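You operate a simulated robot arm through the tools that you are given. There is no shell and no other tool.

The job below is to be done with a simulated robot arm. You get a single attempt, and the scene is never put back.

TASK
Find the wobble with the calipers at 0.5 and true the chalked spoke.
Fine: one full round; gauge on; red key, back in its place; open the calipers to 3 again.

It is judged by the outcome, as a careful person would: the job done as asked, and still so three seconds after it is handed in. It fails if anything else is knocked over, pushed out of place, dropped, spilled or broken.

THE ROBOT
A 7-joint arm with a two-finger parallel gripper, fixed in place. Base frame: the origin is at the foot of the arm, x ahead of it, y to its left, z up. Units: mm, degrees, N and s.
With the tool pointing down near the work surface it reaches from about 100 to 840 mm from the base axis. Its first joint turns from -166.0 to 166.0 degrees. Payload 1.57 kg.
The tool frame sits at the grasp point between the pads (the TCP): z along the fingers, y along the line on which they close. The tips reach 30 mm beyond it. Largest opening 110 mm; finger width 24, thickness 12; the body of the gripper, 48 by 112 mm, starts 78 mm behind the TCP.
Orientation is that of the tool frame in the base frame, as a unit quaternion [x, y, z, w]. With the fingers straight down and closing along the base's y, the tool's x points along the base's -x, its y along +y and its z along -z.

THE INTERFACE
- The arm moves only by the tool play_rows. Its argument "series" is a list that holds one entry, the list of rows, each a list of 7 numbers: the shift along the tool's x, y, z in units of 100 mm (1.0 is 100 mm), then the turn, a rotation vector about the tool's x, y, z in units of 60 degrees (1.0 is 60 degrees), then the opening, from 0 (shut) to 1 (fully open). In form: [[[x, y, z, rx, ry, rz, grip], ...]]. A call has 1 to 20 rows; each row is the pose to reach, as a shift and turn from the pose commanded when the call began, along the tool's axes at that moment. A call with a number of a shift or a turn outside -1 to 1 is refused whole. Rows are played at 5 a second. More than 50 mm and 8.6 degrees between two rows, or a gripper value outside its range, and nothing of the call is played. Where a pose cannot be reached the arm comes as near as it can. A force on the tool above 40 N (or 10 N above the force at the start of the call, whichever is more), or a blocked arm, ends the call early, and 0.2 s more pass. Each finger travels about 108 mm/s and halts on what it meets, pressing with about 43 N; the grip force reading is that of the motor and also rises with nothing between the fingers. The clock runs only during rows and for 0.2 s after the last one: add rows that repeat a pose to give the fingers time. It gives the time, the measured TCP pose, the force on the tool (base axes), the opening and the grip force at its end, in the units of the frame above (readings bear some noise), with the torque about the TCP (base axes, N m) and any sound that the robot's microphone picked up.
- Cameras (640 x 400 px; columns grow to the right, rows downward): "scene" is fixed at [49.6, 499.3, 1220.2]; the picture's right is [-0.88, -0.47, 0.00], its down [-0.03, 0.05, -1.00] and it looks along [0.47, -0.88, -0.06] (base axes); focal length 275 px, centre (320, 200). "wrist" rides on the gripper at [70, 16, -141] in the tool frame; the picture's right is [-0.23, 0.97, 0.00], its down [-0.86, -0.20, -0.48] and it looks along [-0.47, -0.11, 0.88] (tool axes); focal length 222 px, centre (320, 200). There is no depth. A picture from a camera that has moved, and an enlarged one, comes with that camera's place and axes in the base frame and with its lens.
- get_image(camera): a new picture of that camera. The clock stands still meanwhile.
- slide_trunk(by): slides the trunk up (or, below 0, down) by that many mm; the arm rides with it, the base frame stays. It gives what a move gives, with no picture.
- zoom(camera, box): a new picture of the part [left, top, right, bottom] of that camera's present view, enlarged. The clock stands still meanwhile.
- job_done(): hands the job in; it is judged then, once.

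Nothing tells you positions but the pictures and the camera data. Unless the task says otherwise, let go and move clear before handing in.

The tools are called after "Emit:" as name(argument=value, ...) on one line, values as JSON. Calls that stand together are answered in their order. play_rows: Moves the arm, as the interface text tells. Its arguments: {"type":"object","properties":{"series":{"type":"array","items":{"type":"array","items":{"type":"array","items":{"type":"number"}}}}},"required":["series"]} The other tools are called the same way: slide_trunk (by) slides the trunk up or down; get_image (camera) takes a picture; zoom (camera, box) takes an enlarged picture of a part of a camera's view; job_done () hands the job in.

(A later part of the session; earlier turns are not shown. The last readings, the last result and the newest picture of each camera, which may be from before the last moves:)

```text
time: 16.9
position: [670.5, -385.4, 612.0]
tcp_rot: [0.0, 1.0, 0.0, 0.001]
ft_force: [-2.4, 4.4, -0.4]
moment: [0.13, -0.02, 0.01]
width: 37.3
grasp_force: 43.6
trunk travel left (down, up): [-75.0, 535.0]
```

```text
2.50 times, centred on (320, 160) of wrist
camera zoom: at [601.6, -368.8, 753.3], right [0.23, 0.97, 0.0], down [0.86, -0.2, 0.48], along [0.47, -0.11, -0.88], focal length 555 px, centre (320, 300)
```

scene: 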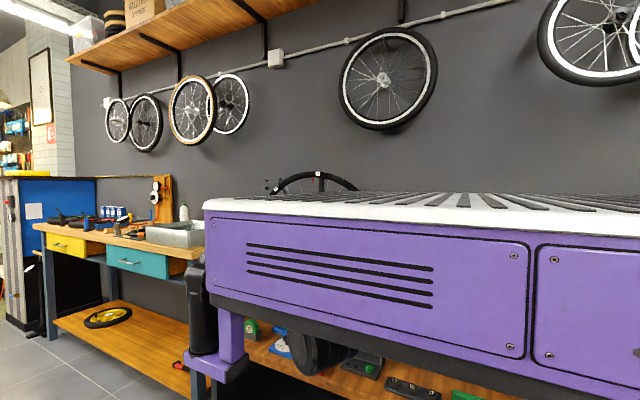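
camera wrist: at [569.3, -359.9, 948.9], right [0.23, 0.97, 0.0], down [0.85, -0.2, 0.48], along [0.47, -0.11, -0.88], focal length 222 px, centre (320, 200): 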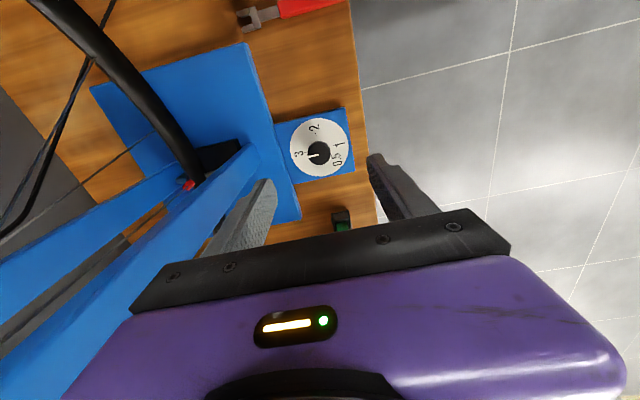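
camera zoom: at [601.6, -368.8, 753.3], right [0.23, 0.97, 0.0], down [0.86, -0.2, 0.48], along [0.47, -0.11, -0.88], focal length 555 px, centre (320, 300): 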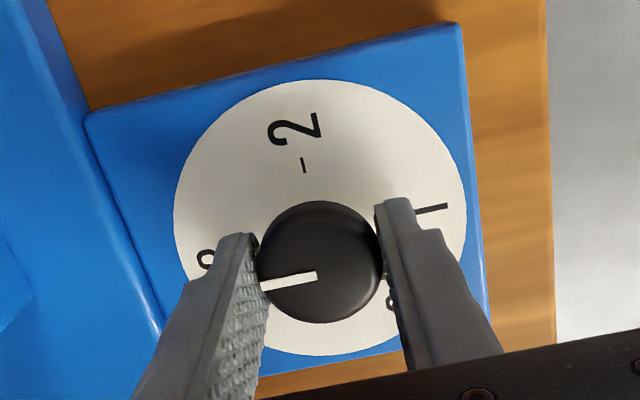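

The grip is firm at 37 mm on the cap. I'll turn it clockwise 60° first and check how it follows.

Emit:
play_rows(series=[[[0, 0, 0, 0, 0, 0.125, 0.25], [0, 0, 0, 0, 0, 0.25, 0.25], [0, 0, 0, 0, 0, 0.375, 0.25], [0, 0, 0, 0, 0, 0.5, 0.25], [0, 0, 0, 0, 0, 0.625, 0.25], [0, 0, 0, 0, 0, 0.75, 0.25], [0, 0, 0, 0, 0, 0.875, 0.25], [0, 0, 0, 0, 0, 1.0, 0.25]]])

Emit:
get_image(camera="wrist")

Emit:
get_image(camera="scene")

```text
time: 18.8
position: [670.4, -385.2, 613.3]
tcp_rot: [0.502, 0.865, 0.001, 0.0]
ft_force: [-7.4, 24.7, 4.8]
moment: [0.32, -0.01, 0.02]
width: 37.6
grasp_force: 43.6
trunk travel left (down, up): [-75.0, 535.0]
```

```text
taken
camera wrist: at [650.5, -316.9, 753.5], right [0.96, 0.29, 0.0], down [0.25, -0.84, 0.48], along [0.14, -0.46, -0.88], focal length 222 px, centre (320, 200)
```

wrist: 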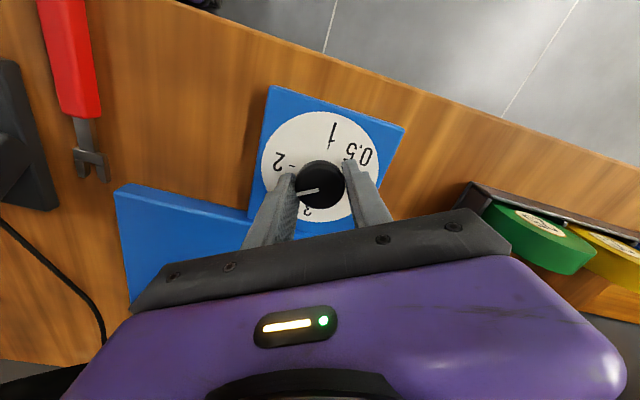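

```text
taken
```

scene: 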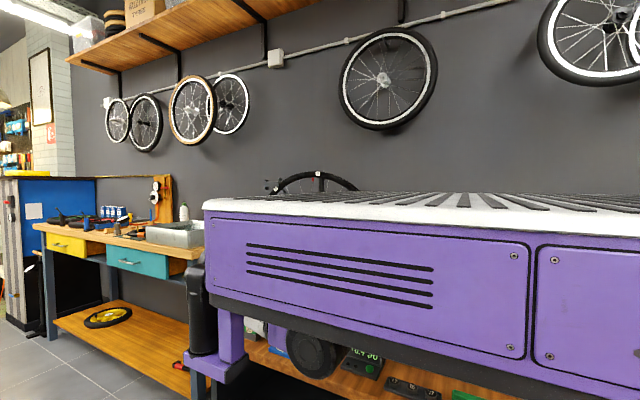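

The knob followed, but there is a 25 N side load, so I'm slightly off its axis. I'll ease about 1 mm along the load and see whether it drops.

Emit:
play_rows(series=[[[0.01, 0, 0, 0, 0, 0, 0.25], [0.01, 0, 0, 0, 0, 0, 0.25]]])

Emit:
zoom(camera="wrist", box=[220, 80, 420, 240])

```text
time: 19.4
position: [670.2, -384.8, 612.8]
tcp_rot: [0.5, 0.866, 0.0, 0.001]
ft_force: [0.2, 15.6, -1.5]
moment: [0.98, 0.19, 0.05]
width: 37.3
grasp_force: 43.6
trunk travel left (down, up): [-75.0, 535.0]
```

```text
2.50 times, centred on (320, 160) of wrist
camera zoom: at [650.3, -316.7, 753.3], right [0.96, 0.29, 0.0], down [0.25, -0.84, 0.48], along [0.14, -0.46, -0.88], focal length 555 px, centre (320, 300)
```

zoom: 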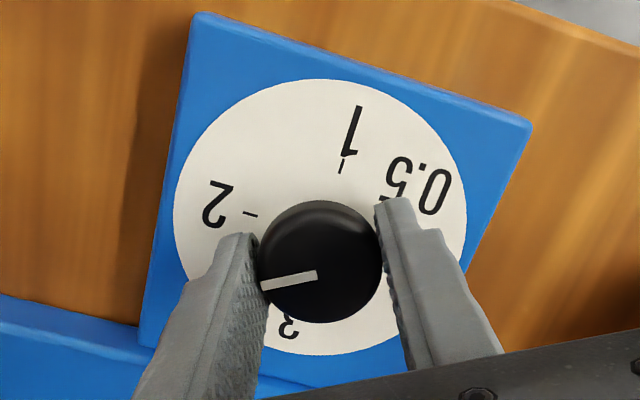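

The load eased, so I'll shift another 1.5 mm the same way and turn a further 52.5°, making 112.5° in all.

Emit:
play_rows(series=[[[0.015, 0, 0, 0, 0, 0, 0.25], [0.015, 0, 0, 0, 0, 0.125, 0.25], [0.015, 0, 0, 0, 0, 0.25, 0.25], [0.015, 0, 0, 0, 0, 0.375, 0.25], [0.015, 0, 0, 0, 0, 0.5, 0.25], [0.015, 0, 0, 0, 0, 0.625, 0.25], [0.015, 0, 0, 0, 0, 0.75, 0.25], [0.015, 0, 0, 0, 0, 0.875, 0.25]]])

Emit:
zoom(camera="wrist", box=[220, 80, 420, 240])

```text
time: 20.6
position: [669.1, -385.4, 613.6]
tcp_rot: [0.712, 0.702, 0.006, 0.005]
ft_force: [5.3, -4.4, -13.8]
moment: [-0.97, 0.02, 0.01]
width: 37.5
grasp_force: 44.0
out of reach, approached as far as the arm can: row 6
trunk travel left (down, up): [-75.0, 535.0]
stopped in row 6: the force on the tool passed its limit at 64 N (the readings are from after the stop); the commanded pose is now the measured one
```

```text
2.50 times, centred on (320, 160) of wrist
camera zoom: at [685.8, -315.6, 754.3], right [0.97, -0.24, 0.01], down [-0.22, -0.85, 0.47], along [-0.1, -0.46, -0.88], focal length 555 px, centre (320, 300)
```

zoom: 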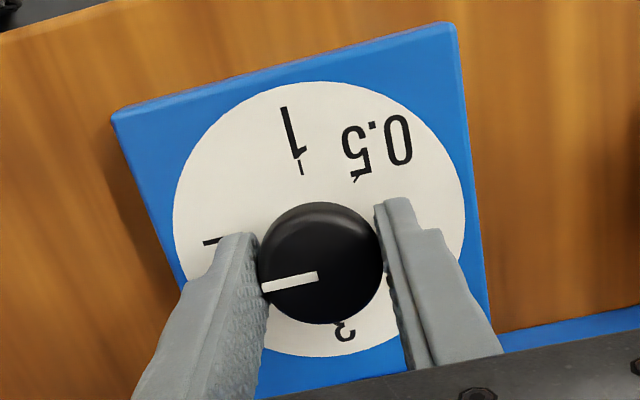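

The wrist reaches its limit near +91°, and the knob has gone from 3 to 2. I'll let go, turn back to 0° and take the remaining 135° in two more strokes.

Emit:
play_rows(series=[[[0, 0, 0, 0, 0, 0, 0.6], [0, 0, 0, 0, 0, 0, 0.6], [0, 0, 0, 0, 0, 0, 0.6]]])

Emit:
play_rows(series=[[[0, 0, -0.05, 0, 0, -0.125, 0.6], [0, 0, -0.1, 0, 0, -0.25, 0.6], [0, 0, -0.1, 0, 0, -0.375, 0.6], [0, 0, -0.1, 0, 0, -0.5, 0.6], [0, 0, -0.1, 0, 0, -0.625, 0.6], [0, 0, -0.1, 0, 0, -0.75, 0.6], [0, 0, -0.1, 0, 0, -0.875, 0.6], [0, 0, -0.1, 0, 0, -1.0, 0.6]]])

Emit:
zoom(camera="wrist", box=[220, 80, 420, 240])

```text
time: 21.4
position: [668.7, -384.1, 614.6]
tcp_rot: [0.712, 0.702, 0.007, 0.004]
ft_force: [-0.2, -0.8, 0.0]
moment: [0.01, 0.0, -0.01]
width: 65.9
grasp_force: 0.0
trunk travel left (down, up): [-75.0, 535.0]
```

```text
time: 23.2
position: [669.0, -384.3, 625.1]
tcp_rot: [0.264, 0.964, 0.005, 0.007]
ft_force: [-0.2, -0.2, 0.7]
moment: [0.02, -0.03, -0.03]
width: 66.2
grasp_force: 0.1
trunk travel left (down, up): [-75.0, 535.0]
```

```text
2.50 times, centred on (320, 160) of wrist
camera zoom: at [616.5, -335.0, 763.8], right [0.69, 0.72, 0.01], down [0.63, -0.61, 0.49], along [0.36, -0.33, -0.87], focal length 555 px, centre (320, 300)
```

zoom: 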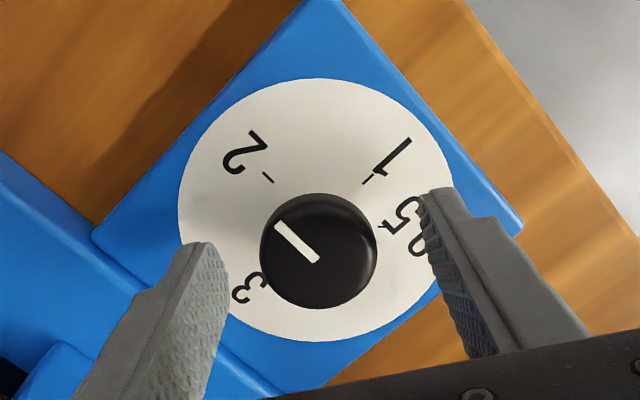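

The pointer is at 2. I'll level the tool, turn back to 0° and grip the cap again.

Emit:
play_rows(series=[[[0, 0, 0, 0.0127, 0.0104, -0.125, 0.6], [0, 0, 0, 0.0127, 0.0104, -0.25, 0.6], [0, 0, 0, 0.0127, 0.0104, -0.375, 0.6], [0, 0, 0, 0.0127, 0.0104, -0.5, 0.6], [0, 0, 0, 0.0127, 0.0104, -0.51, 0.6]]])

Emit:
zoom(camera="wrist", box=[220, 80, 420, 240])

```text
time: 24.4
position: [668.1, -382.8, 623.5]
tcp_rot: [0.001, 1.0, -0.003, 0.001]
ft_force: [-0.1, 0.9, 0.1]
moment: [-0.05, -0.02, 0.0]
width: 66.0
grasp_force: 0.0
trunk travel left (down, up): [-75.0, 535.0]
```

```text
2.50 times, centred on (320, 160) of wrist
camera zoom: at [599.8, -367.0, 764.5], right [0.23, 0.97, 0.0], down [0.85, -0.2, 0.48], along [0.47, -0.11, -0.88], focal length 555 px, centre (320, 300)
```

zoom: 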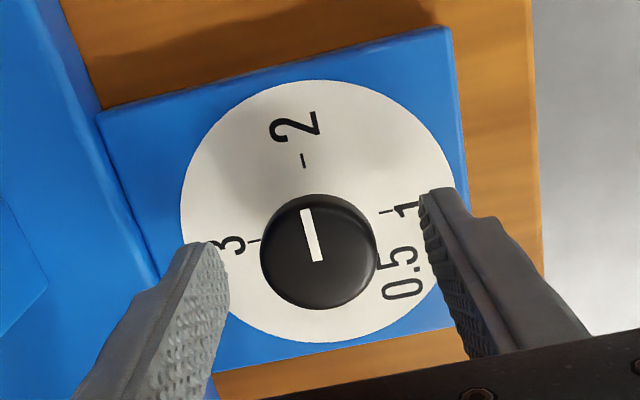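

The pointer clearly points to 2 and the knob centre is at (669.7, -383.9). I'll lower, grip and turn the next 67.5°.

Emit:
play_rows(series=[[[0, -0.008, 0.06, -0.0057, 0.0019, 0, 0.6], [0, -0.008, 0.115, -0.0057, 0.0019, 0, 0.6], [0, -0.008, 0.115, -0.0057, 0.0019, 0, 0.25], [0, -0.008, 0.115, -0.0057, 0.0019, 0, 0.25], [0, -0.008, 0.115, -0.0057, 0.0019, 0, 0.25]]])

Emit:
play_rows(series=[[[0, 0, 0, 0, 0, 0.125, 0.25], [0, 0, 0, 0, 0, 0.25, 0.25], [0, 0, 0, 0, 0, 0.375, 0.25]]])

```text
time: 25.6
position: [668.0, -384.6, 612.7]
tcp_rot: [0.001, 1.0, 0.0, 0.0]
ft_force: [-0.5, -3.1, -0.8]
moment: [-0.07, -0.01, 0.0]
width: 37.6
grasp_force: 43.7
trunk travel left (down, up): [-75.0, 535.0]
```

```text
time: 26.4
position: [667.7, -384.8, 613.0]
tcp_rot: [0.198, 0.98, 0.002, -0.001]
ft_force: [-3.9, 1.9, 1.2]
moment: [-0.37, -0.84, 0.02]
width: 37.5
grasp_force: 43.4
trunk travel left (down, up): [-75.0, 535.0]
```

Side forces are low now, so I'll carry on with the turn.

Emit:
play_rows(series=[[[0, 0, 0, 0, 0, 0.125, 0.25], [0, 0, 0, 0, 0, 0.25, 0.25], [0, 0, 0, 0, 0, 0.375, 0.25], [0, 0, 0, 0, 0, 0.5, 0.25], [0, 0, 0, 0, 0, 0.625, 0.25], [0, 0, 0, 0, 0, 0.75, 0.25]]])

Emit:
zoom(camera="wrist", box=[220, 80, 420, 240])

```text
time: 27.8
position: [669.6, -383.9, 613.3]
tcp_rot: [0.558, 0.83, 0.001, -0.002]
ft_force: [-7.7, 25.4, 7.1]
moment: [-0.02, -0.07, -0.05]
width: 37.5
grasp_force: 43.5
trunk travel left (down, up): [-75.0, 535.0]
```

```text
2.50 times, centred on (320, 160) of wrist
camera zoom: at [659.3, -313.4, 753.4], right [0.99, 0.16, 0.0], down [0.14, -0.87, 0.47], along [0.08, -0.47, -0.88], focal length 555 px, centre (320, 300)
```

zoom: 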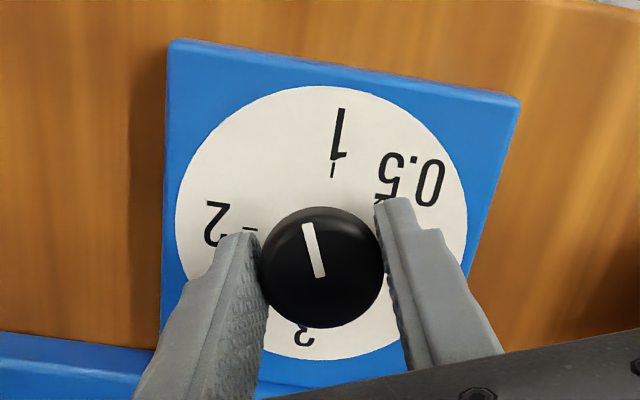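

The knob is now about 157° of the way. I'll release, turn back and take the last stroke.

Emit:
play_rows(series=[[[0.01, 0, 0, 0, 0, 0, 0.25], [0.01, 0, 0, 0, 0, 0, 0.6], [0.01, 0, 0, 0, 0, 0, 0.6], [0.01, 0, -0.11, 0, 0, 0, 0.6]]])

Emit:
play_rows(series=[[[0, 0, 0, 0, 0, -0.125, 0.6], [0, 0, 0, 0, 0, -0.25, 0.6], [0, 0, 0, 0, 0, -0.375, 0.6], [0, 0, 0, 0, 0, -0.5, 0.6], [0, 0, 0, 0, 0, -0.625, 0.6], [0, 0, 0, 0, 0, -0.75, 0.6], [0, 0, 0, 0, 0, -0.875, 0.6], [0, 0, 0, 0, 0, -1.0, 0.6]]])

Emit:
zoom(camera="wrist", box=[220, 80, 420, 240])

```text
time: 28.8
position: [670.3, -385.6, 624.0]
tcp_rot: [0.557, 0.831, 0.0, 0.0]
ft_force: [-1.1, 0.6, 0.7]
moment: [-0.01, 0.05, -0.01]
width: 66.0
grasp_force: 0.0
trunk travel left (down, up): [-75.0, 535.0]
```

```text
time: 30.6
position: [668.2, -383.8, 624.0]
tcp_rot: [0.066, 0.998, 0.0, 0.0]
ft_force: [1.5, 0.7, -0.1]
moment: [0.01, 0.03, -0.02]
width: 66.2
grasp_force: 0.1
trunk travel left (down, up): [-75.0, 535.0]
```

```text
2.50 times, centred on (320, 160) of wrist
camera zoom: at [602.8, -358.9, 764.2], right [0.35, 0.94, 0.0], down [0.82, -0.31, 0.48], along [0.45, -0.17, -0.88], focal length 555 px, centre (320, 300)
```

zoom: 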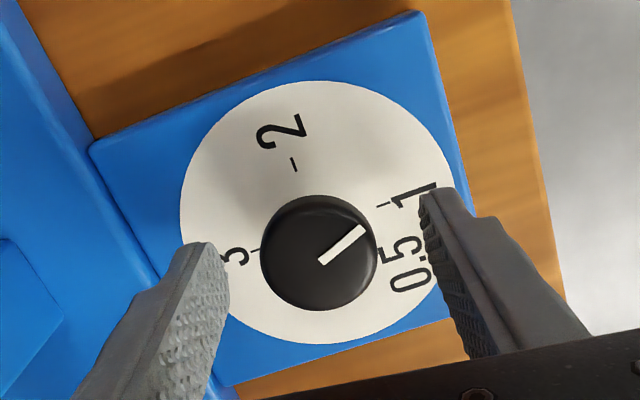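

The pointer is about 18° short of 1, with roughly 63 to 65° to go. I'll lower, grip from this angle and turn 60° first, then check.

Emit:
play_rows(series=[[[0, 0, 0.06, 0, 0, 0, 0.6], [0, 0, 0.112, 0, 0, 0, 0.6], [0, 0, 0.112, 0, 0, 0, 0.25], [0, 0, 0.112, 0, 0, 0, 0.25], [0, 0, 0.112, 0, 0, 0, 0.25]]])

Emit:
play_rows(series=[[[0, 0, 0, 0, 0, 0.125, 0.25], [0, 0, 0, 0, 0, 0.25, 0.25], [0, 0, 0, 0, 0, 0.375, 0.25], [0, 0, 0, 0, 0, 0.5, 0.25]]])

Emit:
play_rows(series=[[[0.01, 0, 0, 0, 0, 0.125, 0.25], [0.01, 0, 0, 0, 0, 0.25, 0.25], [0.01, 0, 0, 0, 0, 0.375, 0.25], [0.01, 0, 0, 0, 0, 0.47, 0.25]]])

Emit:
zoom(camera="wrist", box=[220, 80, 420, 240])

```text
time: 31.8
position: [669.5, -384.8, 613.6]
tcp_rot: [0.067, 0.998, 0.0, 0.0]
ft_force: [-1.8, -9.6, -3.7]
moment: [-0.27, -0.15, 0.01]
width: 37.4
grasp_force: 43.4
trunk travel left (down, up): [-75.0, 535.0]
```

```text
time: 32.8
position: [668.4, -383.5, 613.0]
tcp_rot: [0.323, 0.946, 0.0, 0.0]
ft_force: [5.4, -12.5, -2.5]
moment: [0.12, 0.45, -0.03]
width: 37.5
grasp_force: 43.5
trunk travel left (down, up): [-75.0, 535.0]
```

```text
time: 33.8
position: [668.6, -383.8, 613.8]
tcp_rot: [0.545, 0.838, 0.0, 0.001]
ft_force: [16.1, -16.8, -2.6]
moment: [-1.08, -0.69, 0.01]
width: 37.4
grasp_force: 43.0
trunk travel left (down, up): [-75.0, 535.0]
```

```text
2.50 times, centred on (320, 160) of wrist
camera zoom: at [656.8, -313.4, 753.3], right [0.98, 0.19, 0.0], down [0.16, -0.86, 0.48], along [0.09, -0.47, -0.88], focal length 555 px, centre (320, 300)
```

zoom: 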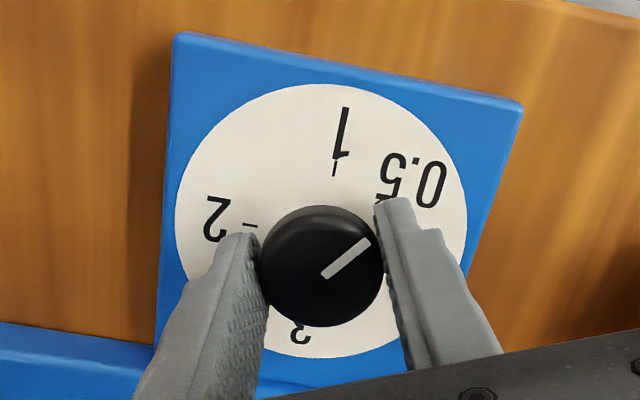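

The pointer is about 6° short of 0.5. I'll undo the last 1 mm nudge, turn 6° more, then release and look.

Emit:
play_rows(series=[[[-0.012, 0, 0, 0, 0, 0.05, 0.25], [-0.015, 0, 0, 0, 0, 0.1, 0.25], [-0.015, 0, 0, 0, 0, 0.1, 0.25]]])

Emit:
play_rows(series=[[[0, 0, 0, 0, 0, 0, 0.25], [0, 0, 0, 0, 0, 0, 0.6], [0, 0, 0, 0, 0, 0, 0.6], [0, 0, -0.2, 0, 0, 0, 0.6], [0, 0, -0.4, 0, 0, 0, 0.6]]])

Emit:
zoom(camera="wrist", box=[220, 80, 420, 240])

```text
time: 34.6
position: [668.6, -383.6, 612.8]
tcp_rot: [0.587, 0.809, 0.002, -0.001]
ft_force: [14.5, 0.7, 13.5]
moment: [-0.02, -0.29, 0.02]
width: 37.5
grasp_force: 43.3
trunk travel left (down, up): [-75.0, 535.0]
```

```text
time: 35.8
position: [669.2, -385.8, 654.9]
tcp_rot: [0.587, 0.81, 0.0, -0.001]
ft_force: [-0.6, 0.5, 0.0]
moment: [0.01, -0.02, 0.02]
width: 65.9
grasp_force: 0.2
trunk travel left (down, up): [-75.0, 535.0]
```

```text
2.50 times, centred on (320, 160) of wrist
camera zoom: at [663.6, -313.6, 794.0], right [1.0, 0.09, 0.0], down [0.08, -0.88, 0.48], along [0.04, -0.48, -0.88], focal length 555 px, centre (320, 300)
```

zoom: 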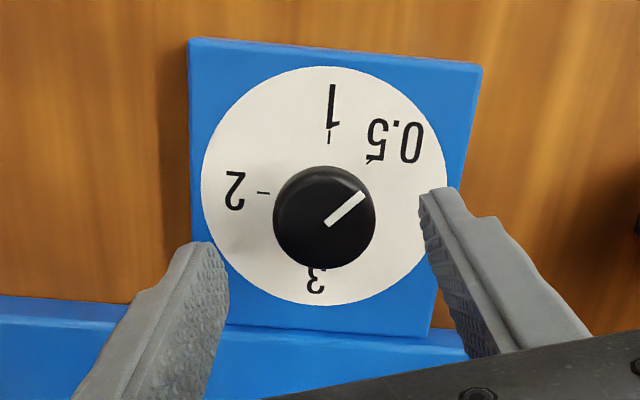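

The pointer sits on 0.5. I'll rise clear, turn the wrist back to 0°, then raise the trunk so the scene camera can see the gauge and I can reach the rim.

Emit:
play_rows(series=[[[0, 0, -0.4, 0, 0, 0, 0.4], [0, 0, -0.8, 0, 0, 0, 0.4], [0, 0, -1.0, 0, 0, 0, 0.4]]])

Emit:
play_rows(series=[[[0, 0, -0.1, 0, 0, -0.14, 0.4], [0, 0, -0.2, 0, 0, -0.28, 0.4], [0, 0, -0.3, 0, 0, -0.42, 0.4], [0, 0, -0.4, 0, 0, -0.56, 0.4], [0, 0, -0.5, 0, 0, -0.7, 0.4], [0, 0, -0.6, 0, 0, -0.84, 0.4], [0, 0, -0.7, 0, 0, -0.97, 0.4]]])

Emit:
get_image(camera="wrist")

```text
time: 36.6
position: [668.0, -387.1, 754.2]
tcp_rot: [0.587, 0.81, 0.0, 0.0]
ft_force: [0.4, 0.3, -1.4]
moment: [-0.03, 0.02, 0.03]
width: 44.1
grasp_force: 0.1
trunk travel left (down, up): [-75.0, 535.0]
```

```text
time: 38.2
position: [669.1, -386.0, 823.5]
tcp_rot: [0.118, 0.993, 0.001, -0.001]
ft_force: [0.1, -0.6, -0.4]
moment: [0.0, 0.03, 0.01]
width: 44.3
grasp_force: 0.1
trunk travel left (down, up): [-75.0, 535.0]
```

```text
taken
camera wrist: at [605.9, -352.9, 963.3], right [0.45, 0.89, 0.0], down [0.78, -0.4, 0.48], along [0.43, -0.21, -0.88], focal length 222 px, centre (320, 200)
```

wrist: 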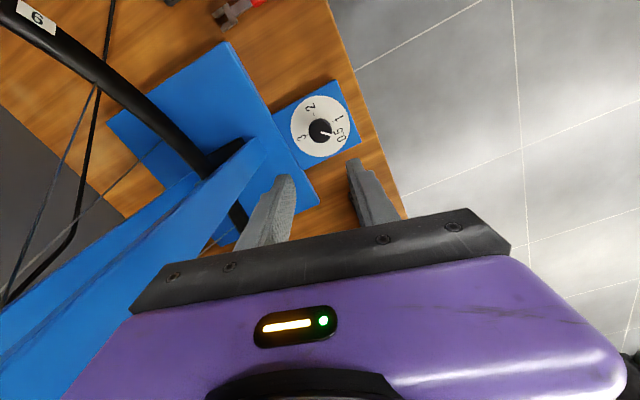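

The wrist is 13.5° from square. I'll look at the caliper jaws from here, then square up, move toward -x and raise the trunk.

Emit:
zoom(camera="wrist", box=[130, 90, 290, 240])

Emit:
play_rows(series=[[[0.3, 0.1, 0, 0, 0, -0.113, 0.4], [0.65, 0.2, 0, 0, 0, -0.226, 0.4], [0.98, 0.3, 0, 0, 0, -0.226, 0.4]]])

Emit:
slide_trunk(by=250)

Emit:
get_image(camera="wrist")

Emit:
get_image(camera="scene")

```text
2.67 times, centred on (210, 165) of wrist
camera zoom: at [605.9, -352.9, 963.3], right [0.45, 0.89, 0.0], down [0.78, -0.4, 0.48], along [0.43, -0.21, -0.88], focal length 592 px, centre (613, 293)
```

zoom: 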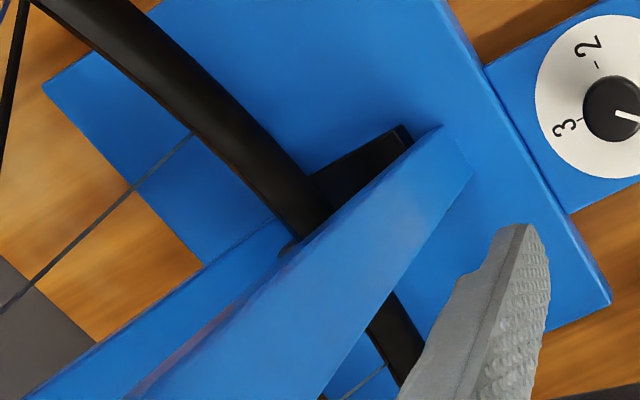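

```text
time: 39.0
position: [579.6, -333.3, 823.8]
tcp_rot: [0.001, 1.0, 0.002, 0.0]
ft_force: [0.3, -1.2, 0.2]
moment: [-0.01, -0.01, 0.02]
width: 44.0
grasp_force: 0.1
trunk travel left (down, up): [-75.0, 535.0]
```

```text
time: 41.6
position: [579.2, -333.1, 1074.8]
tcp_rot: [0.001, 1.0, 0.001, 0.001]
ft_force: [0.3, -0.7, -0.6]
moment: [-0.01, 0.02, 0.0]
width: 43.9
grasp_force: 0.0
trunk travel left (down, up): [-325.0, 285.0]
```

```text
taken
camera wrist: at [511.1, -316.6, 1214.8], right [0.23, 0.97, 0.0], down [0.85, -0.2, 0.48], along [0.47, -0.11, -0.88], focal length 222 px, centre (320, 200)
```

wrist: 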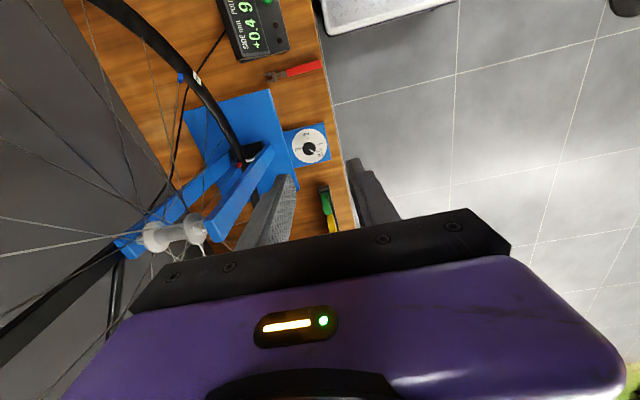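

```text
taken
```

scene: 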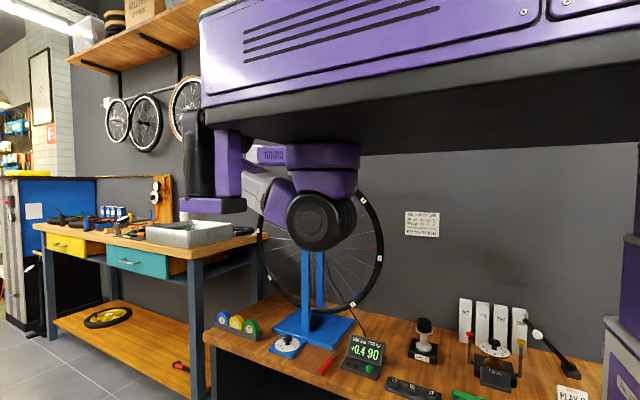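

The scene camera sees the gauge (+0.4 / 90), and the jaws are hidden behind the upright. I'll raise the trunk to its starting level, which uncovers the whole wheel, and move above the rim's near upper quarter.

Emit:
slide_trunk(by=200)

Emit:
play_rows(series=[[[0.2, 0, -0.4, 0, 0, 0, 0.4], [0.2, -0.4, -0.8, 0, 0, 0, 0.4], [0.2, -0.8, -1.0, 0, 0, 0, 0.4]]])

Emit:
get_image(camera="wrist")

Emit:
get_image(camera="scene")

```text
time: 43.8
position: [580.1, -334.3, 1275.0]
tcp_rot: [0.001, 1.0, 0.001, 0.0]
ft_force: [-0.4, 0.0, 0.3]
moment: [-0.01, -0.01, -0.01]
width: 43.9
grasp_force: 0.1
trunk travel left (down, up): [-525.0, 85.0]
```

```text
refused: row 2 steps farther than a row can; nothing moved
```

```text
taken
camera wrist: at [511.1, -316.6, 1414.7], right [0.23, 0.97, 0.0], down [0.85, -0.2, 0.48], along [0.47, -0.11, -0.88], focal length 222 px, centre (320, 200)
```

wrist: 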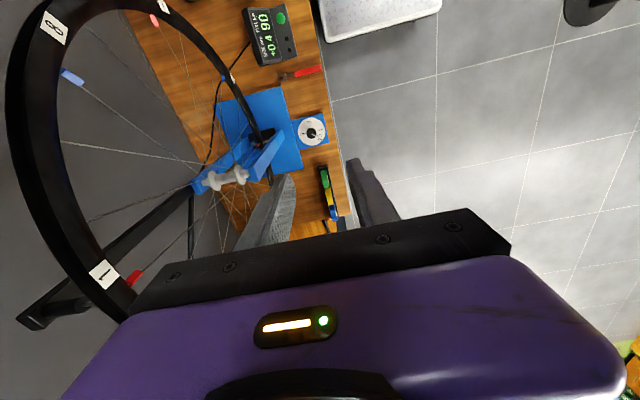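

```text
taken
```

scene: 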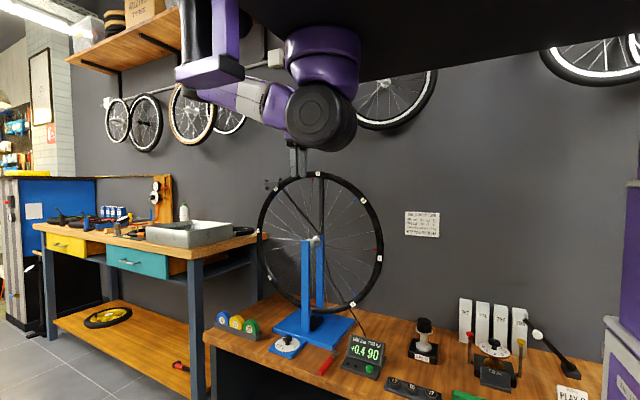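

The whole wheel is visible now in both views. I'll zoom in to look for chalk and to measure the rim.

Emit:
zoom(camera="wrist", box=[0, 0, 160, 100])

Emit:
zoom(camera="wrist", box=[0, 90, 260, 330])

Emit:
zoom(camera="wrist", box=[110, 0, 310, 130])

Emit:
zoom(camera="scene", box=[245, 160, 395, 315])

```text
4.00 times, centred on (80, 50) of wrist
camera zoom: at [511.1, -316.6, 1414.7], right [0.23, 0.97, 0.0], down [0.85, -0.2, 0.48], along [0.47, -0.11, -0.88], focal length 888 px, centre (1280, 800)
```

zoom: 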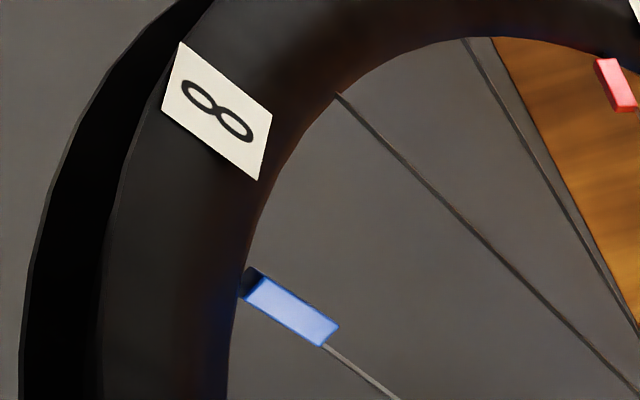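

```text
1.67 times, centred on (130, 210) of wrist
camera zoom: at [511.1, -316.6, 1414.7], right [0.23, 0.97, 0.0], down [0.85, -0.2, 0.48], along [0.47, -0.11, -0.88], focal length 370 px, centre (637, 183)
```

zoom: 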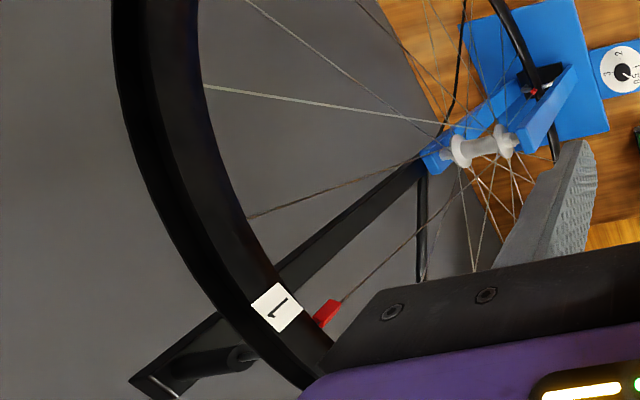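

```text
3.08 times, centred on (210, 65) of wrist
camera zoom: at [511.1, -316.6, 1414.7], right [0.23, 0.97, 0.0], down [0.85, -0.2, 0.48], along [0.47, -0.11, -0.88], focal length 684 px, centre (658, 615)
```

zoom: 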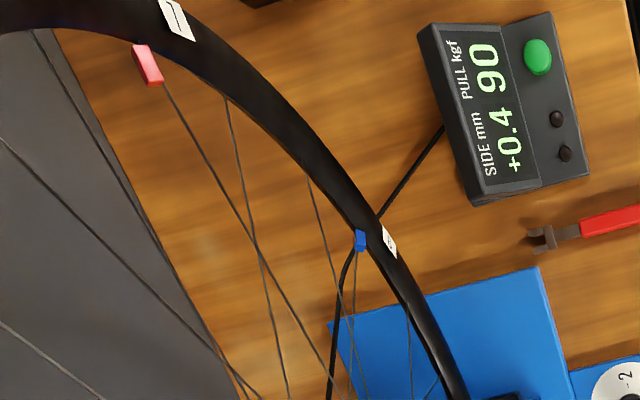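

```text
2.58 times, centred on (320, 238) of scene
camera zoom: at [49.6, 499.3, 1220.2], right [-0.88, -0.47, 0.0], down [-0.03, 0.05, -1.0], along [0.47, -0.88, -0.06], focal length 709 px, centre (320, 103)
```

zoom: 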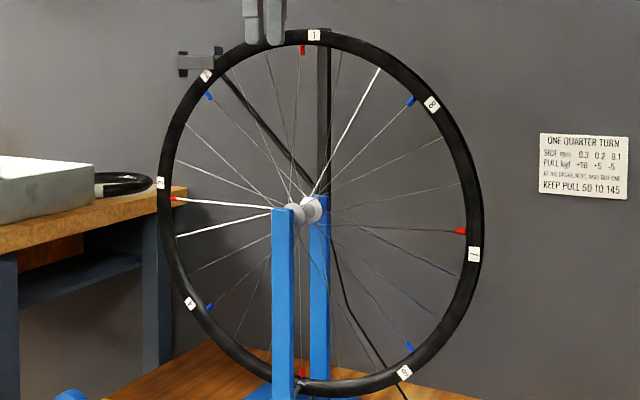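

From both views I fit the wheel's centre at (651, 955) with the rim spanning R 294 to 319 and y about -550 to -574. There's also a post behind the top at (642, -625), so I'll grip the rim well to the -x side of it; first I'll move above that part of the rim.

Emit:
play_rows(series=[[[0.25, 0, -0.3, 0, 0, 0, 0.45], [0.5, 0, -0.6, 0, 0, 0, 0.45], [0.74, 0, -0.8, 0, 0, 0, 0.45]]])

Emit:
play_rows(series=[[[0, -0.4, 0, 0, 0, 0, 0.45], [0, -0.8, 0, 0, 0, 0, 0.45], [0, -1.0, 0, 0, 0, 0, 0.45]]])

Emit:
play_rows(series=[[[0, -0.4, 0, 0, 0, 0, 0.45], [0, -0.8, 0, 0, 0, 0, 0.45], [0, -1.0, 0, 0, 0, 0, 0.45]]])

Emit:
get_image(camera="wrist")

Emit:
get_image(camera="scene")

```text
time: 44.6
position: [506.0, -333.7, 1354.4]
tcp_rot: [0.001, 1.0, 0.001, 0.0]
ft_force: [-0.1, 0.1, 0.9]
moment: [0.01, 0.02, 0.0]
width: 49.7
grasp_force: 0.0
trunk travel left (down, up): [-525.0, 85.0]
```

```text
time: 45.4
position: [504.9, -434.6, 1352.5]
tcp_rot: [0.001, 1.0, 0.001, -0.001]
ft_force: [-0.2, 0.3, 0.4]
moment: [-0.01, -0.03, 0.02]
width: 49.5
grasp_force: 0.0
trunk travel left (down, up): [-525.0, 85.0]
```

```text
time: 46.2
position: [503.8, -532.9, 1353.1]
tcp_rot: [0.001, 1.0, 0.001, 0.0]
ft_force: [-0.2, 0.2, 0.0]
moment: [0.01, -0.01, -0.02]
width: 49.4
grasp_force: 0.1
trunk travel left (down, up): [-525.0, 85.0]
```

```text
taken
camera wrist: at [436.2, -517.2, 1493.0], right [0.23, 0.97, 0.0], down [0.85, -0.2, 0.48], along [0.47, -0.11, -0.88], focal length 222 px, centre (320, 200)
```

wrist: 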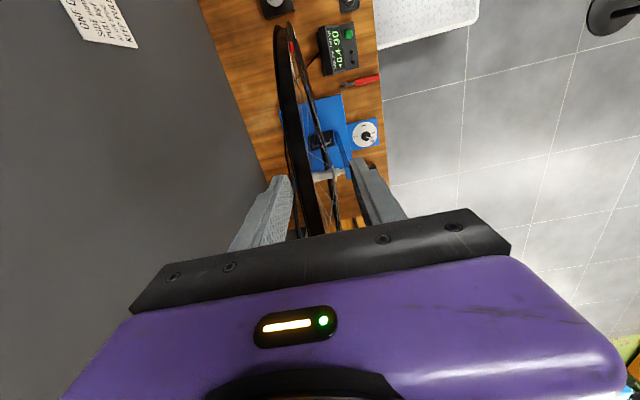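

```text
taken
```

scene: 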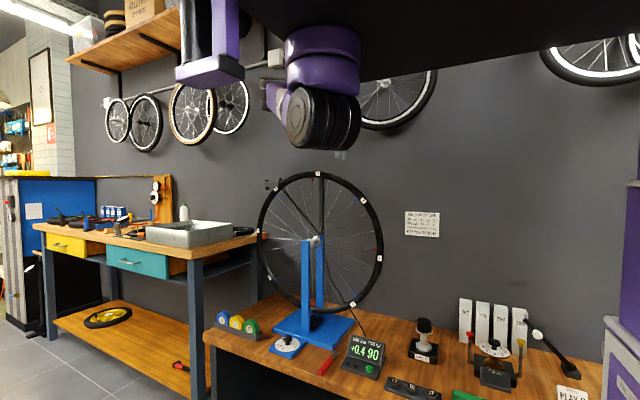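

The rim is visible between the open fingers. I'll zoom to check the sideways alignment before tilting in.

Emit:
zoom(camera="wrist", box=[230, 60, 410, 240])

```text
2.22 times, centred on (320, 150) of wrist
camera zoom: at [436.2, -517.2, 1493.0], right [0.23, 0.97, 0.0], down [0.85, -0.2, 0.48], along [0.47, -0.11, -0.88], focal length 494 px, centre (320, 311)
```

zoom: 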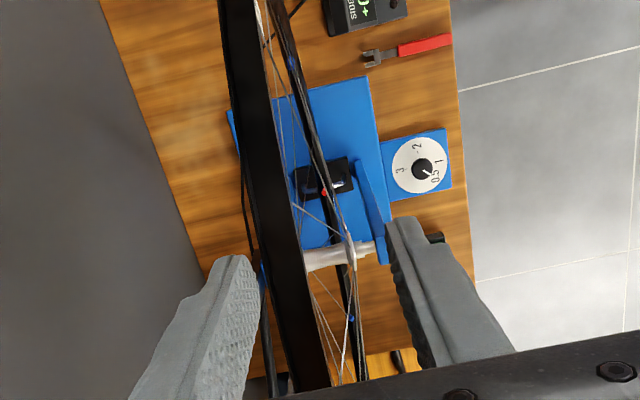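

The rim centre is confirmed at y = -562. I'll tilt 22° so the fingers point at the hub, then move in over the rim.

Emit:
play_rows(series=[[[0.02, -0.1, 0.09, 0, -0.122, 0, 0.45], [0.035, -0.2, 0.18, 0, -0.244, 0, 0.45], [0.05, -0.288, 0.26, 0, -0.3667, 0, 0.45]]])

Emit:
zoom(camera="wrist", box=[200, 60, 440, 240])

Emit:
zoom(camera="scene", box=[245, 80, 405, 220])

```text
time: 47.0
position: [501.2, -559.8, 1328.8]
tcp_rot: [0.001, 0.981, 0.0, 0.192]
ft_force: [0.1, 0.1, -0.7]
moment: [-0.01, 0.0, 0.0]
width: 49.6
grasp_force: 0.1
trunk travel left (down, up): [-525.0, 85.0]
```

```text
2.22 times, centred on (320, 150) of wrist
camera zoom: at [385.0, -544.8, 1431.5], right [0.21, 0.97, 0.09], down [0.61, -0.2, 0.76], along [0.76, -0.11, -0.64], focal length 494 px, centre (320, 311)
```

zoom: 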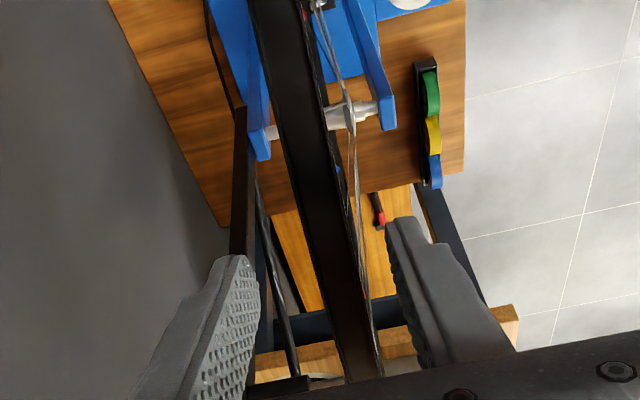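

```text
2.86 times, centred on (325, 150) of scene
camera zoom: at [49.6, 499.3, 1220.2], right [-0.88, -0.47, 0.0], down [-0.03, 0.05, -1.0], along [0.47, -0.88, -0.06], focal length 785 px, centre (306, 343)
```

zoom: 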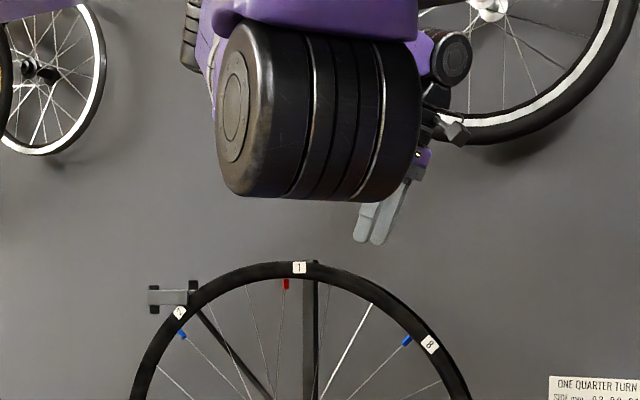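

Aligned radially at about φ = 22°. I'll move in 82 mm and close on the rim.

Emit:
play_rows(series=[[[0, -0.01, 0.3, 0, 0, 0, 0.45], [0, -0.01, 0.6, 0, 0, 0, 0.45], [0, -0.01, 0.82, 0, 0, 0, 0.45]]])

Emit:
zoom(camera="wrist", box=[200, 60, 440, 240])

Emit:
zoom(camera="scene", box=[245, 120, 405, 260])

```text
time: 47.8
position: [531.3, -562.6, 1252.1]
tcp_rot: [0.001, 0.982, 0.0, 0.191]
ft_force: [-0.1, 0.1, -0.4]
moment: [0.0, -0.01, 0.0]
width: 49.5
grasp_force: 0.0
trunk travel left (down, up): [-525.0, 85.0]
```

```text
2.22 times, centred on (320, 150) of wrist
camera zoom: at [415.3, -546.2, 1355.0], right [0.21, 0.97, 0.09], down [0.61, -0.2, 0.76], along [0.76, -0.11, -0.64], focal length 494 px, centre (320, 311)
```

zoom: 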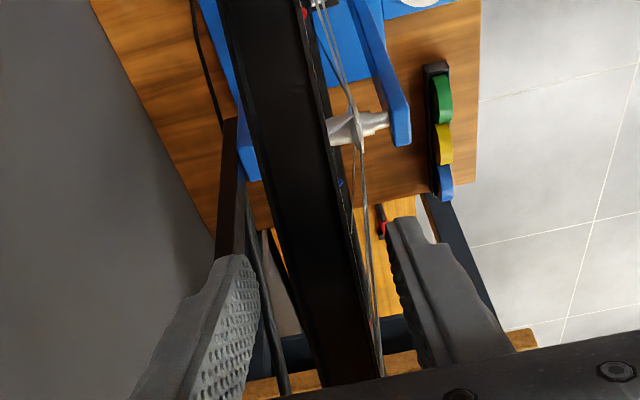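

```text
2.86 times, centred on (325, 190) of scene
camera zoom: at [49.6, 499.3, 1220.2], right [-0.88, -0.47, 0.0], down [-0.03, 0.05, -1.0], along [0.47, -0.88, -0.06], focal length 785 px, centre (306, 229)
```

zoom: 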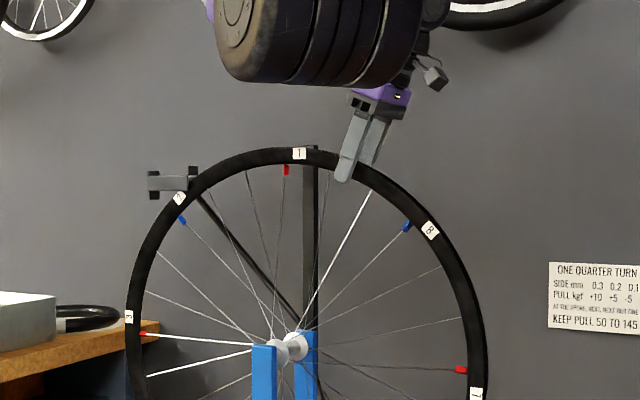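

The fingers straddle the rim. I'll close on it gently and check the forces.

Emit:
play_rows(series=[[[0, 0, 0, 0, 0, 0, 0.3], [0, 0, 0, 0, 0, 0, 0.2], [0, 0, 0, 0, 0, 0, 0.15], [0, 0, 0, 0, 0, 0, 0.15]]])

Emit:
zoom(camera="scene", box=[245, 120, 405, 260])

Emit:
zoom(camera="scene", box=[335, 325, 395, 385])

```text
time: 48.8
position: [531.9, -561.3, 1250.6]
tcp_rot: [0.0, 0.982, 0.0, 0.191]
ft_force: [0.4, 8.6, -0.7]
moment: [0.06, 0.13, 0.14]
width: 24.7
grasp_force: 4.5
trunk travel left (down, up): [-525.0, 85.0]
```

```text
2.86 times, centred on (325, 190) of scene
camera zoom: at [49.6, 499.3, 1220.2], right [-0.88, -0.47, 0.0], down [-0.03, 0.05, -1.0], along [0.47, -0.88, -0.06], focal length 785 px, centre (306, 229)
```

zoom: 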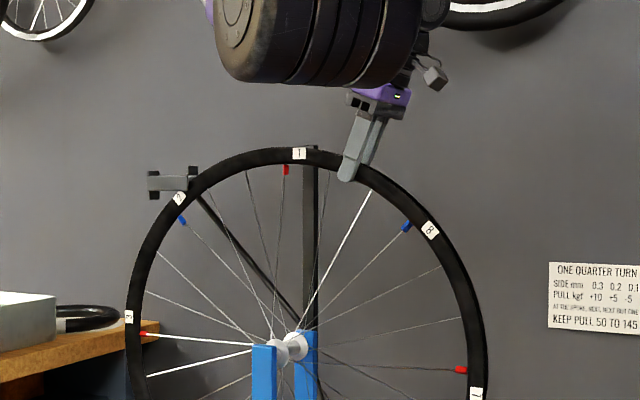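

```text
6.67 times, centred on (365, 355) of scene
camera zoom: at [49.6, 499.3, 1220.2], right [-0.88, -0.47, 0.0], down [-0.03, 0.05, -1.0], along [0.47, -0.88, -0.06], focal length 1832 px, centre (20, -833)
```

zoom: 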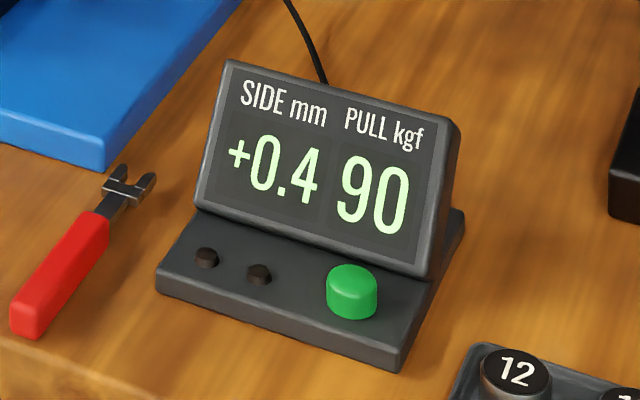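

The rim is held at 24.7 mm. I'll start the first stroke, turning the wheel 18° along the arc.

Emit:
play_rows(series=[[[0, 0.008, 0, 0, 0, 0, 0.12], [0.167, 0.008, 0.0044, 0, -0.05, 0, 0.12], [0.333, 0.008, 0.0174, 0, -0.1, 0, 0.12], [0.498, 0.008, 0.039, 0, -0.15, 0, 0.12], [0.662, 0.008, 0.0696, 0, -0.2, 0, 0.12], [0.824, 0.008, 0.109, 0, -0.25, 0, 0.12], [0.984, 0.008, 0.156, 0, -0.3, 0, 0.12]]])

Emit:
get_image(camera="scene")

Emit:
zoom(camera="scene", box=[245, 150, 405, 320])

```text
time: 50.4
position: [446.1, -560.5, 1201.9]
tcp_rot: [0.001, 0.939, 0.001, 0.343]
ft_force: [1.2, 11.9, 0.4]
moment: [0.24, -0.49, 0.2]
width: 20.9
grasp_force: 35.0
trunk travel left (down, up): [-525.0, 85.0]
```

```text
taken
```

scene: 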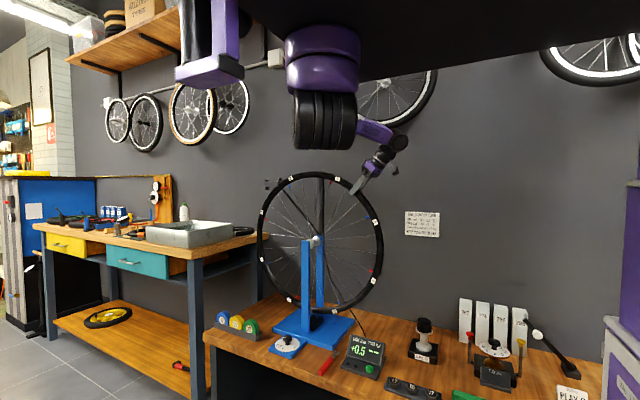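

```text
2.35 times, centred on (325, 235) of scene
camera zoom: at [49.6, 499.3, 1220.2], right [-0.88, -0.47, 0.0], down [-0.03, 0.05, -1.0], along [0.47, -0.88, -0.06], focal length 646 px, centre (308, 118)
```

zoom: 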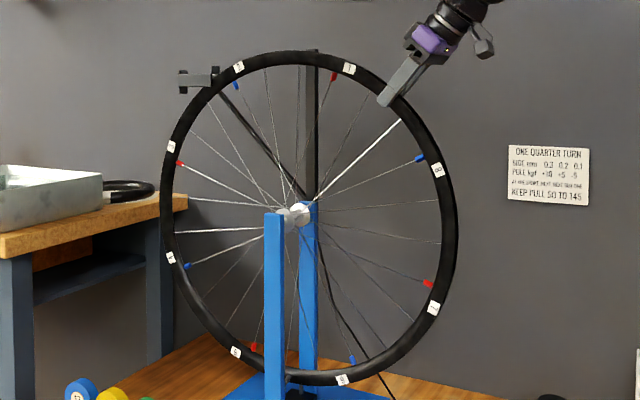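

The wheel turns nicely with the gripper, and the gauge shows SIDE +0.5 between spokes. I'll continue with another 18° and keep watching the readings.

Emit:
play_rows(series=[[[0.167, 0, 0.0044, 0, -0.05, 0, 0.12], [0.333, 0, 0.0174, 0, -0.1, 0, 0.12], [0.498, 0, 0.039, 0, -0.15, 0, 0.12], [0.662, 0, 0.0696, 0, -0.2, 0, 0.12], [0.824, 0, 0.109, 0, -0.25, 0, 0.12], [0.984, 0, 0.156, 0, -0.3, 0, 0.12]]])

Emit:
zoom(camera="scene", box=[335, 325, 395, 385])

Emit:
zoom(camera="scene", box=[245, 150, 405, 320])

```text
time: 51.8
position: [379.0, -559.7, 1125.1]
tcp_rot: [0.002, 0.875, 0.0, 0.484]
ft_force: [-6.3, 21.2, 4.9]
moment: [0.06, -0.25, 0.44]
width: 20.7
grasp_force: 34.1
trunk travel left (down, up): [-525.0, 85.0]
```

```text
6.67 times, centred on (365, 355) of scene
camera zoom: at [49.6, 499.3, 1220.2], right [-0.88, -0.47, 0.0], down [-0.03, 0.05, -1.0], along [0.47, -0.88, -0.06], focal length 1832 px, centre (20, -833)
```

zoom: 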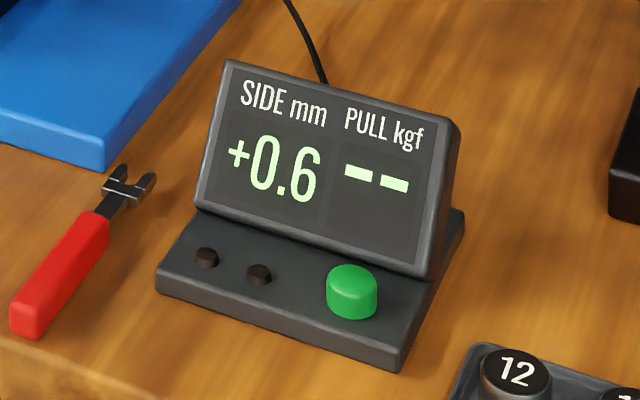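

```text
2.35 times, centred on (325, 235) of scene
camera zoom: at [49.6, 499.3, 1220.2], right [-0.88, -0.47, 0.0], down [-0.03, 0.05, -1.0], along [0.47, -0.88, -0.06], focal length 646 px, centre (308, 118)
```

zoom: 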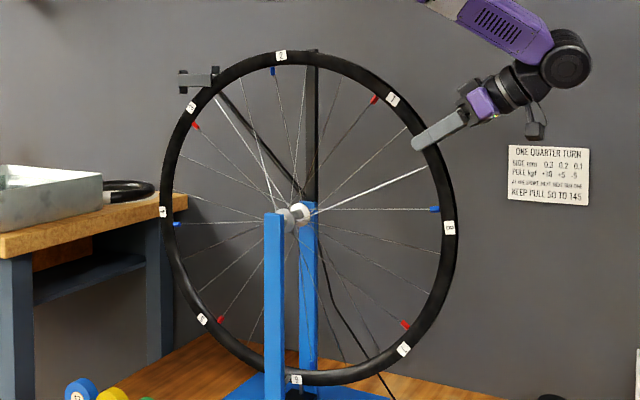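

SIDE is +0.6 here and no rub has been heard yet. I'll ease 1.5 mm toward +y to take the side load off, then carry on another 18°.

Emit:
play_rows(series=[[[0, 0.012, 0, 0, 0, 0, 0.12], [0.167, 0.015, 0.0044, 0, -0.05, 0, 0.12], [0.333, 0.015, 0.0174, 0, -0.1, 0, 0.12], [0.498, 0.015, 0.039, 0, -0.15, 0, 0.12], [0.662, 0.015, 0.0696, 0, -0.2, 0, 0.12], [0.824, 0.015, 0.109, 0, -0.25, 0, 0.12], [0.984, 0.015, 0.156, 0, -0.3, 0, 0.12]]])

Emit:
zoom(camera="scene", box=[335, 325, 395, 385])

Emit:
get_image(camera="scene")

```text
time: 53.4
position: [341.8, -559.6, 1034.5]
tcp_rot: [0.001, 0.788, -0.001, 0.616]
ft_force: [4.8, -1.1, -4.8]
moment: [0.02, 1.0, -0.09]
width: 20.8
grasp_force: 34.2
trunk travel left (down, up): [-525.0, 85.0]
```

```text
6.67 times, centred on (365, 355) of scene
camera zoom: at [49.6, 499.3, 1220.2], right [-0.88, -0.47, 0.0], down [-0.03, 0.05, -1.0], along [0.47, -0.88, -0.06], focal length 1832 px, centre (20, -833)
```

zoom: 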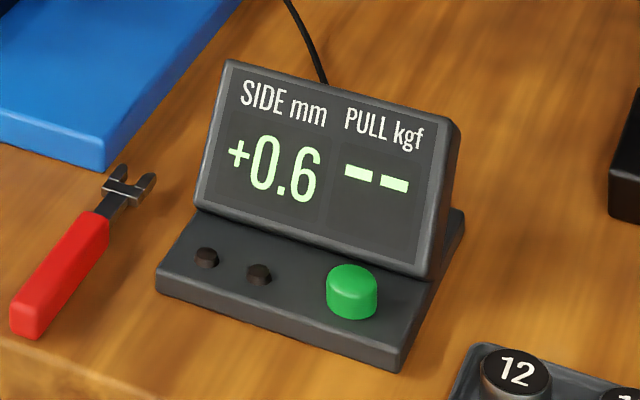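

```text
taken
```

scene: 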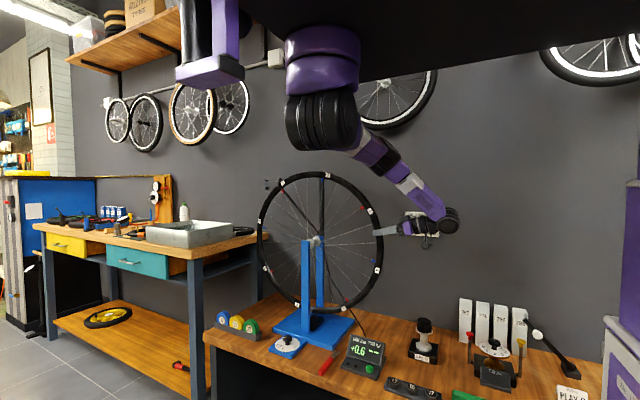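

The arm still has room, so I'll continue this stroke another 18°.

Emit:
play_rows(series=[[[0.167, 0, 0.0044, 0, -0.05, 0, 0.12], [0.333, 0, 0.0174, 0, -0.1, 0, 0.12], [0.498, 0, 0.039, 0, -0.15, 0, 0.12], [0.662, 0, 0.0696, 0, -0.2, 0, 0.12], [0.824, 0, 0.109, 0, -0.25, 0, 0.12], [0.984, 0, 0.156, 0, -0.3, 0, 0.12]]])

Emit:
zoom(camera="scene", box=[335, 325, 395, 385])

Emit:
zoom(camera="scene", box=[245, 150, 405, 320])

```text
time: 54.8
position: [332.4, -559.6, 951.1]
tcp_rot: [0.004, 0.692, -0.005, 0.722]
ft_force: [-1.8, -40.2, -3.6]
moment: [0.21, 1.08, -0.53]
width: 20.9
grasp_force: 34.3
out of reach, approached as far as the arm can: row 6
trunk travel left (down, up): [-525.0, 85.0]
```

```text
6.67 times, centred on (365, 355) of scene
camera zoom: at [49.6, 499.3, 1220.2], right [-0.88, -0.47, 0.0], down [-0.03, 0.05, -1.0], along [0.47, -0.88, -0.06], focal length 1832 px, centre (20, -833)
```

zoom: 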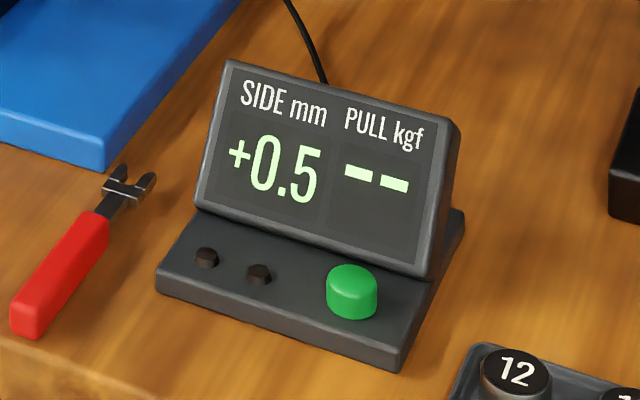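

```text
2.35 times, centred on (325, 235) of scene
camera zoom: at [49.6, 499.3, 1220.2], right [-0.88, -0.47, 0.0], down [-0.03, 0.05, -1.0], along [0.47, -0.88, -0.06], focal length 646 px, centre (308, 118)
```

zoom: 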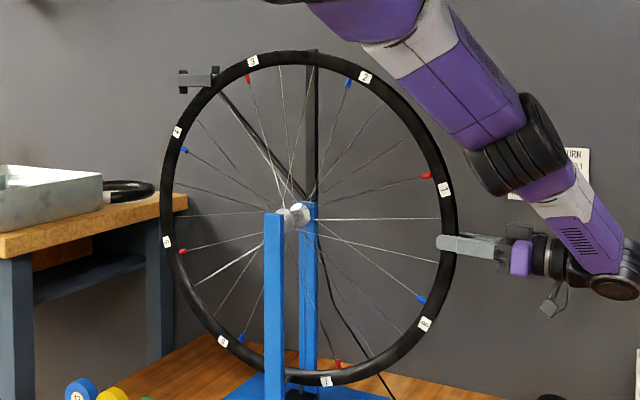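

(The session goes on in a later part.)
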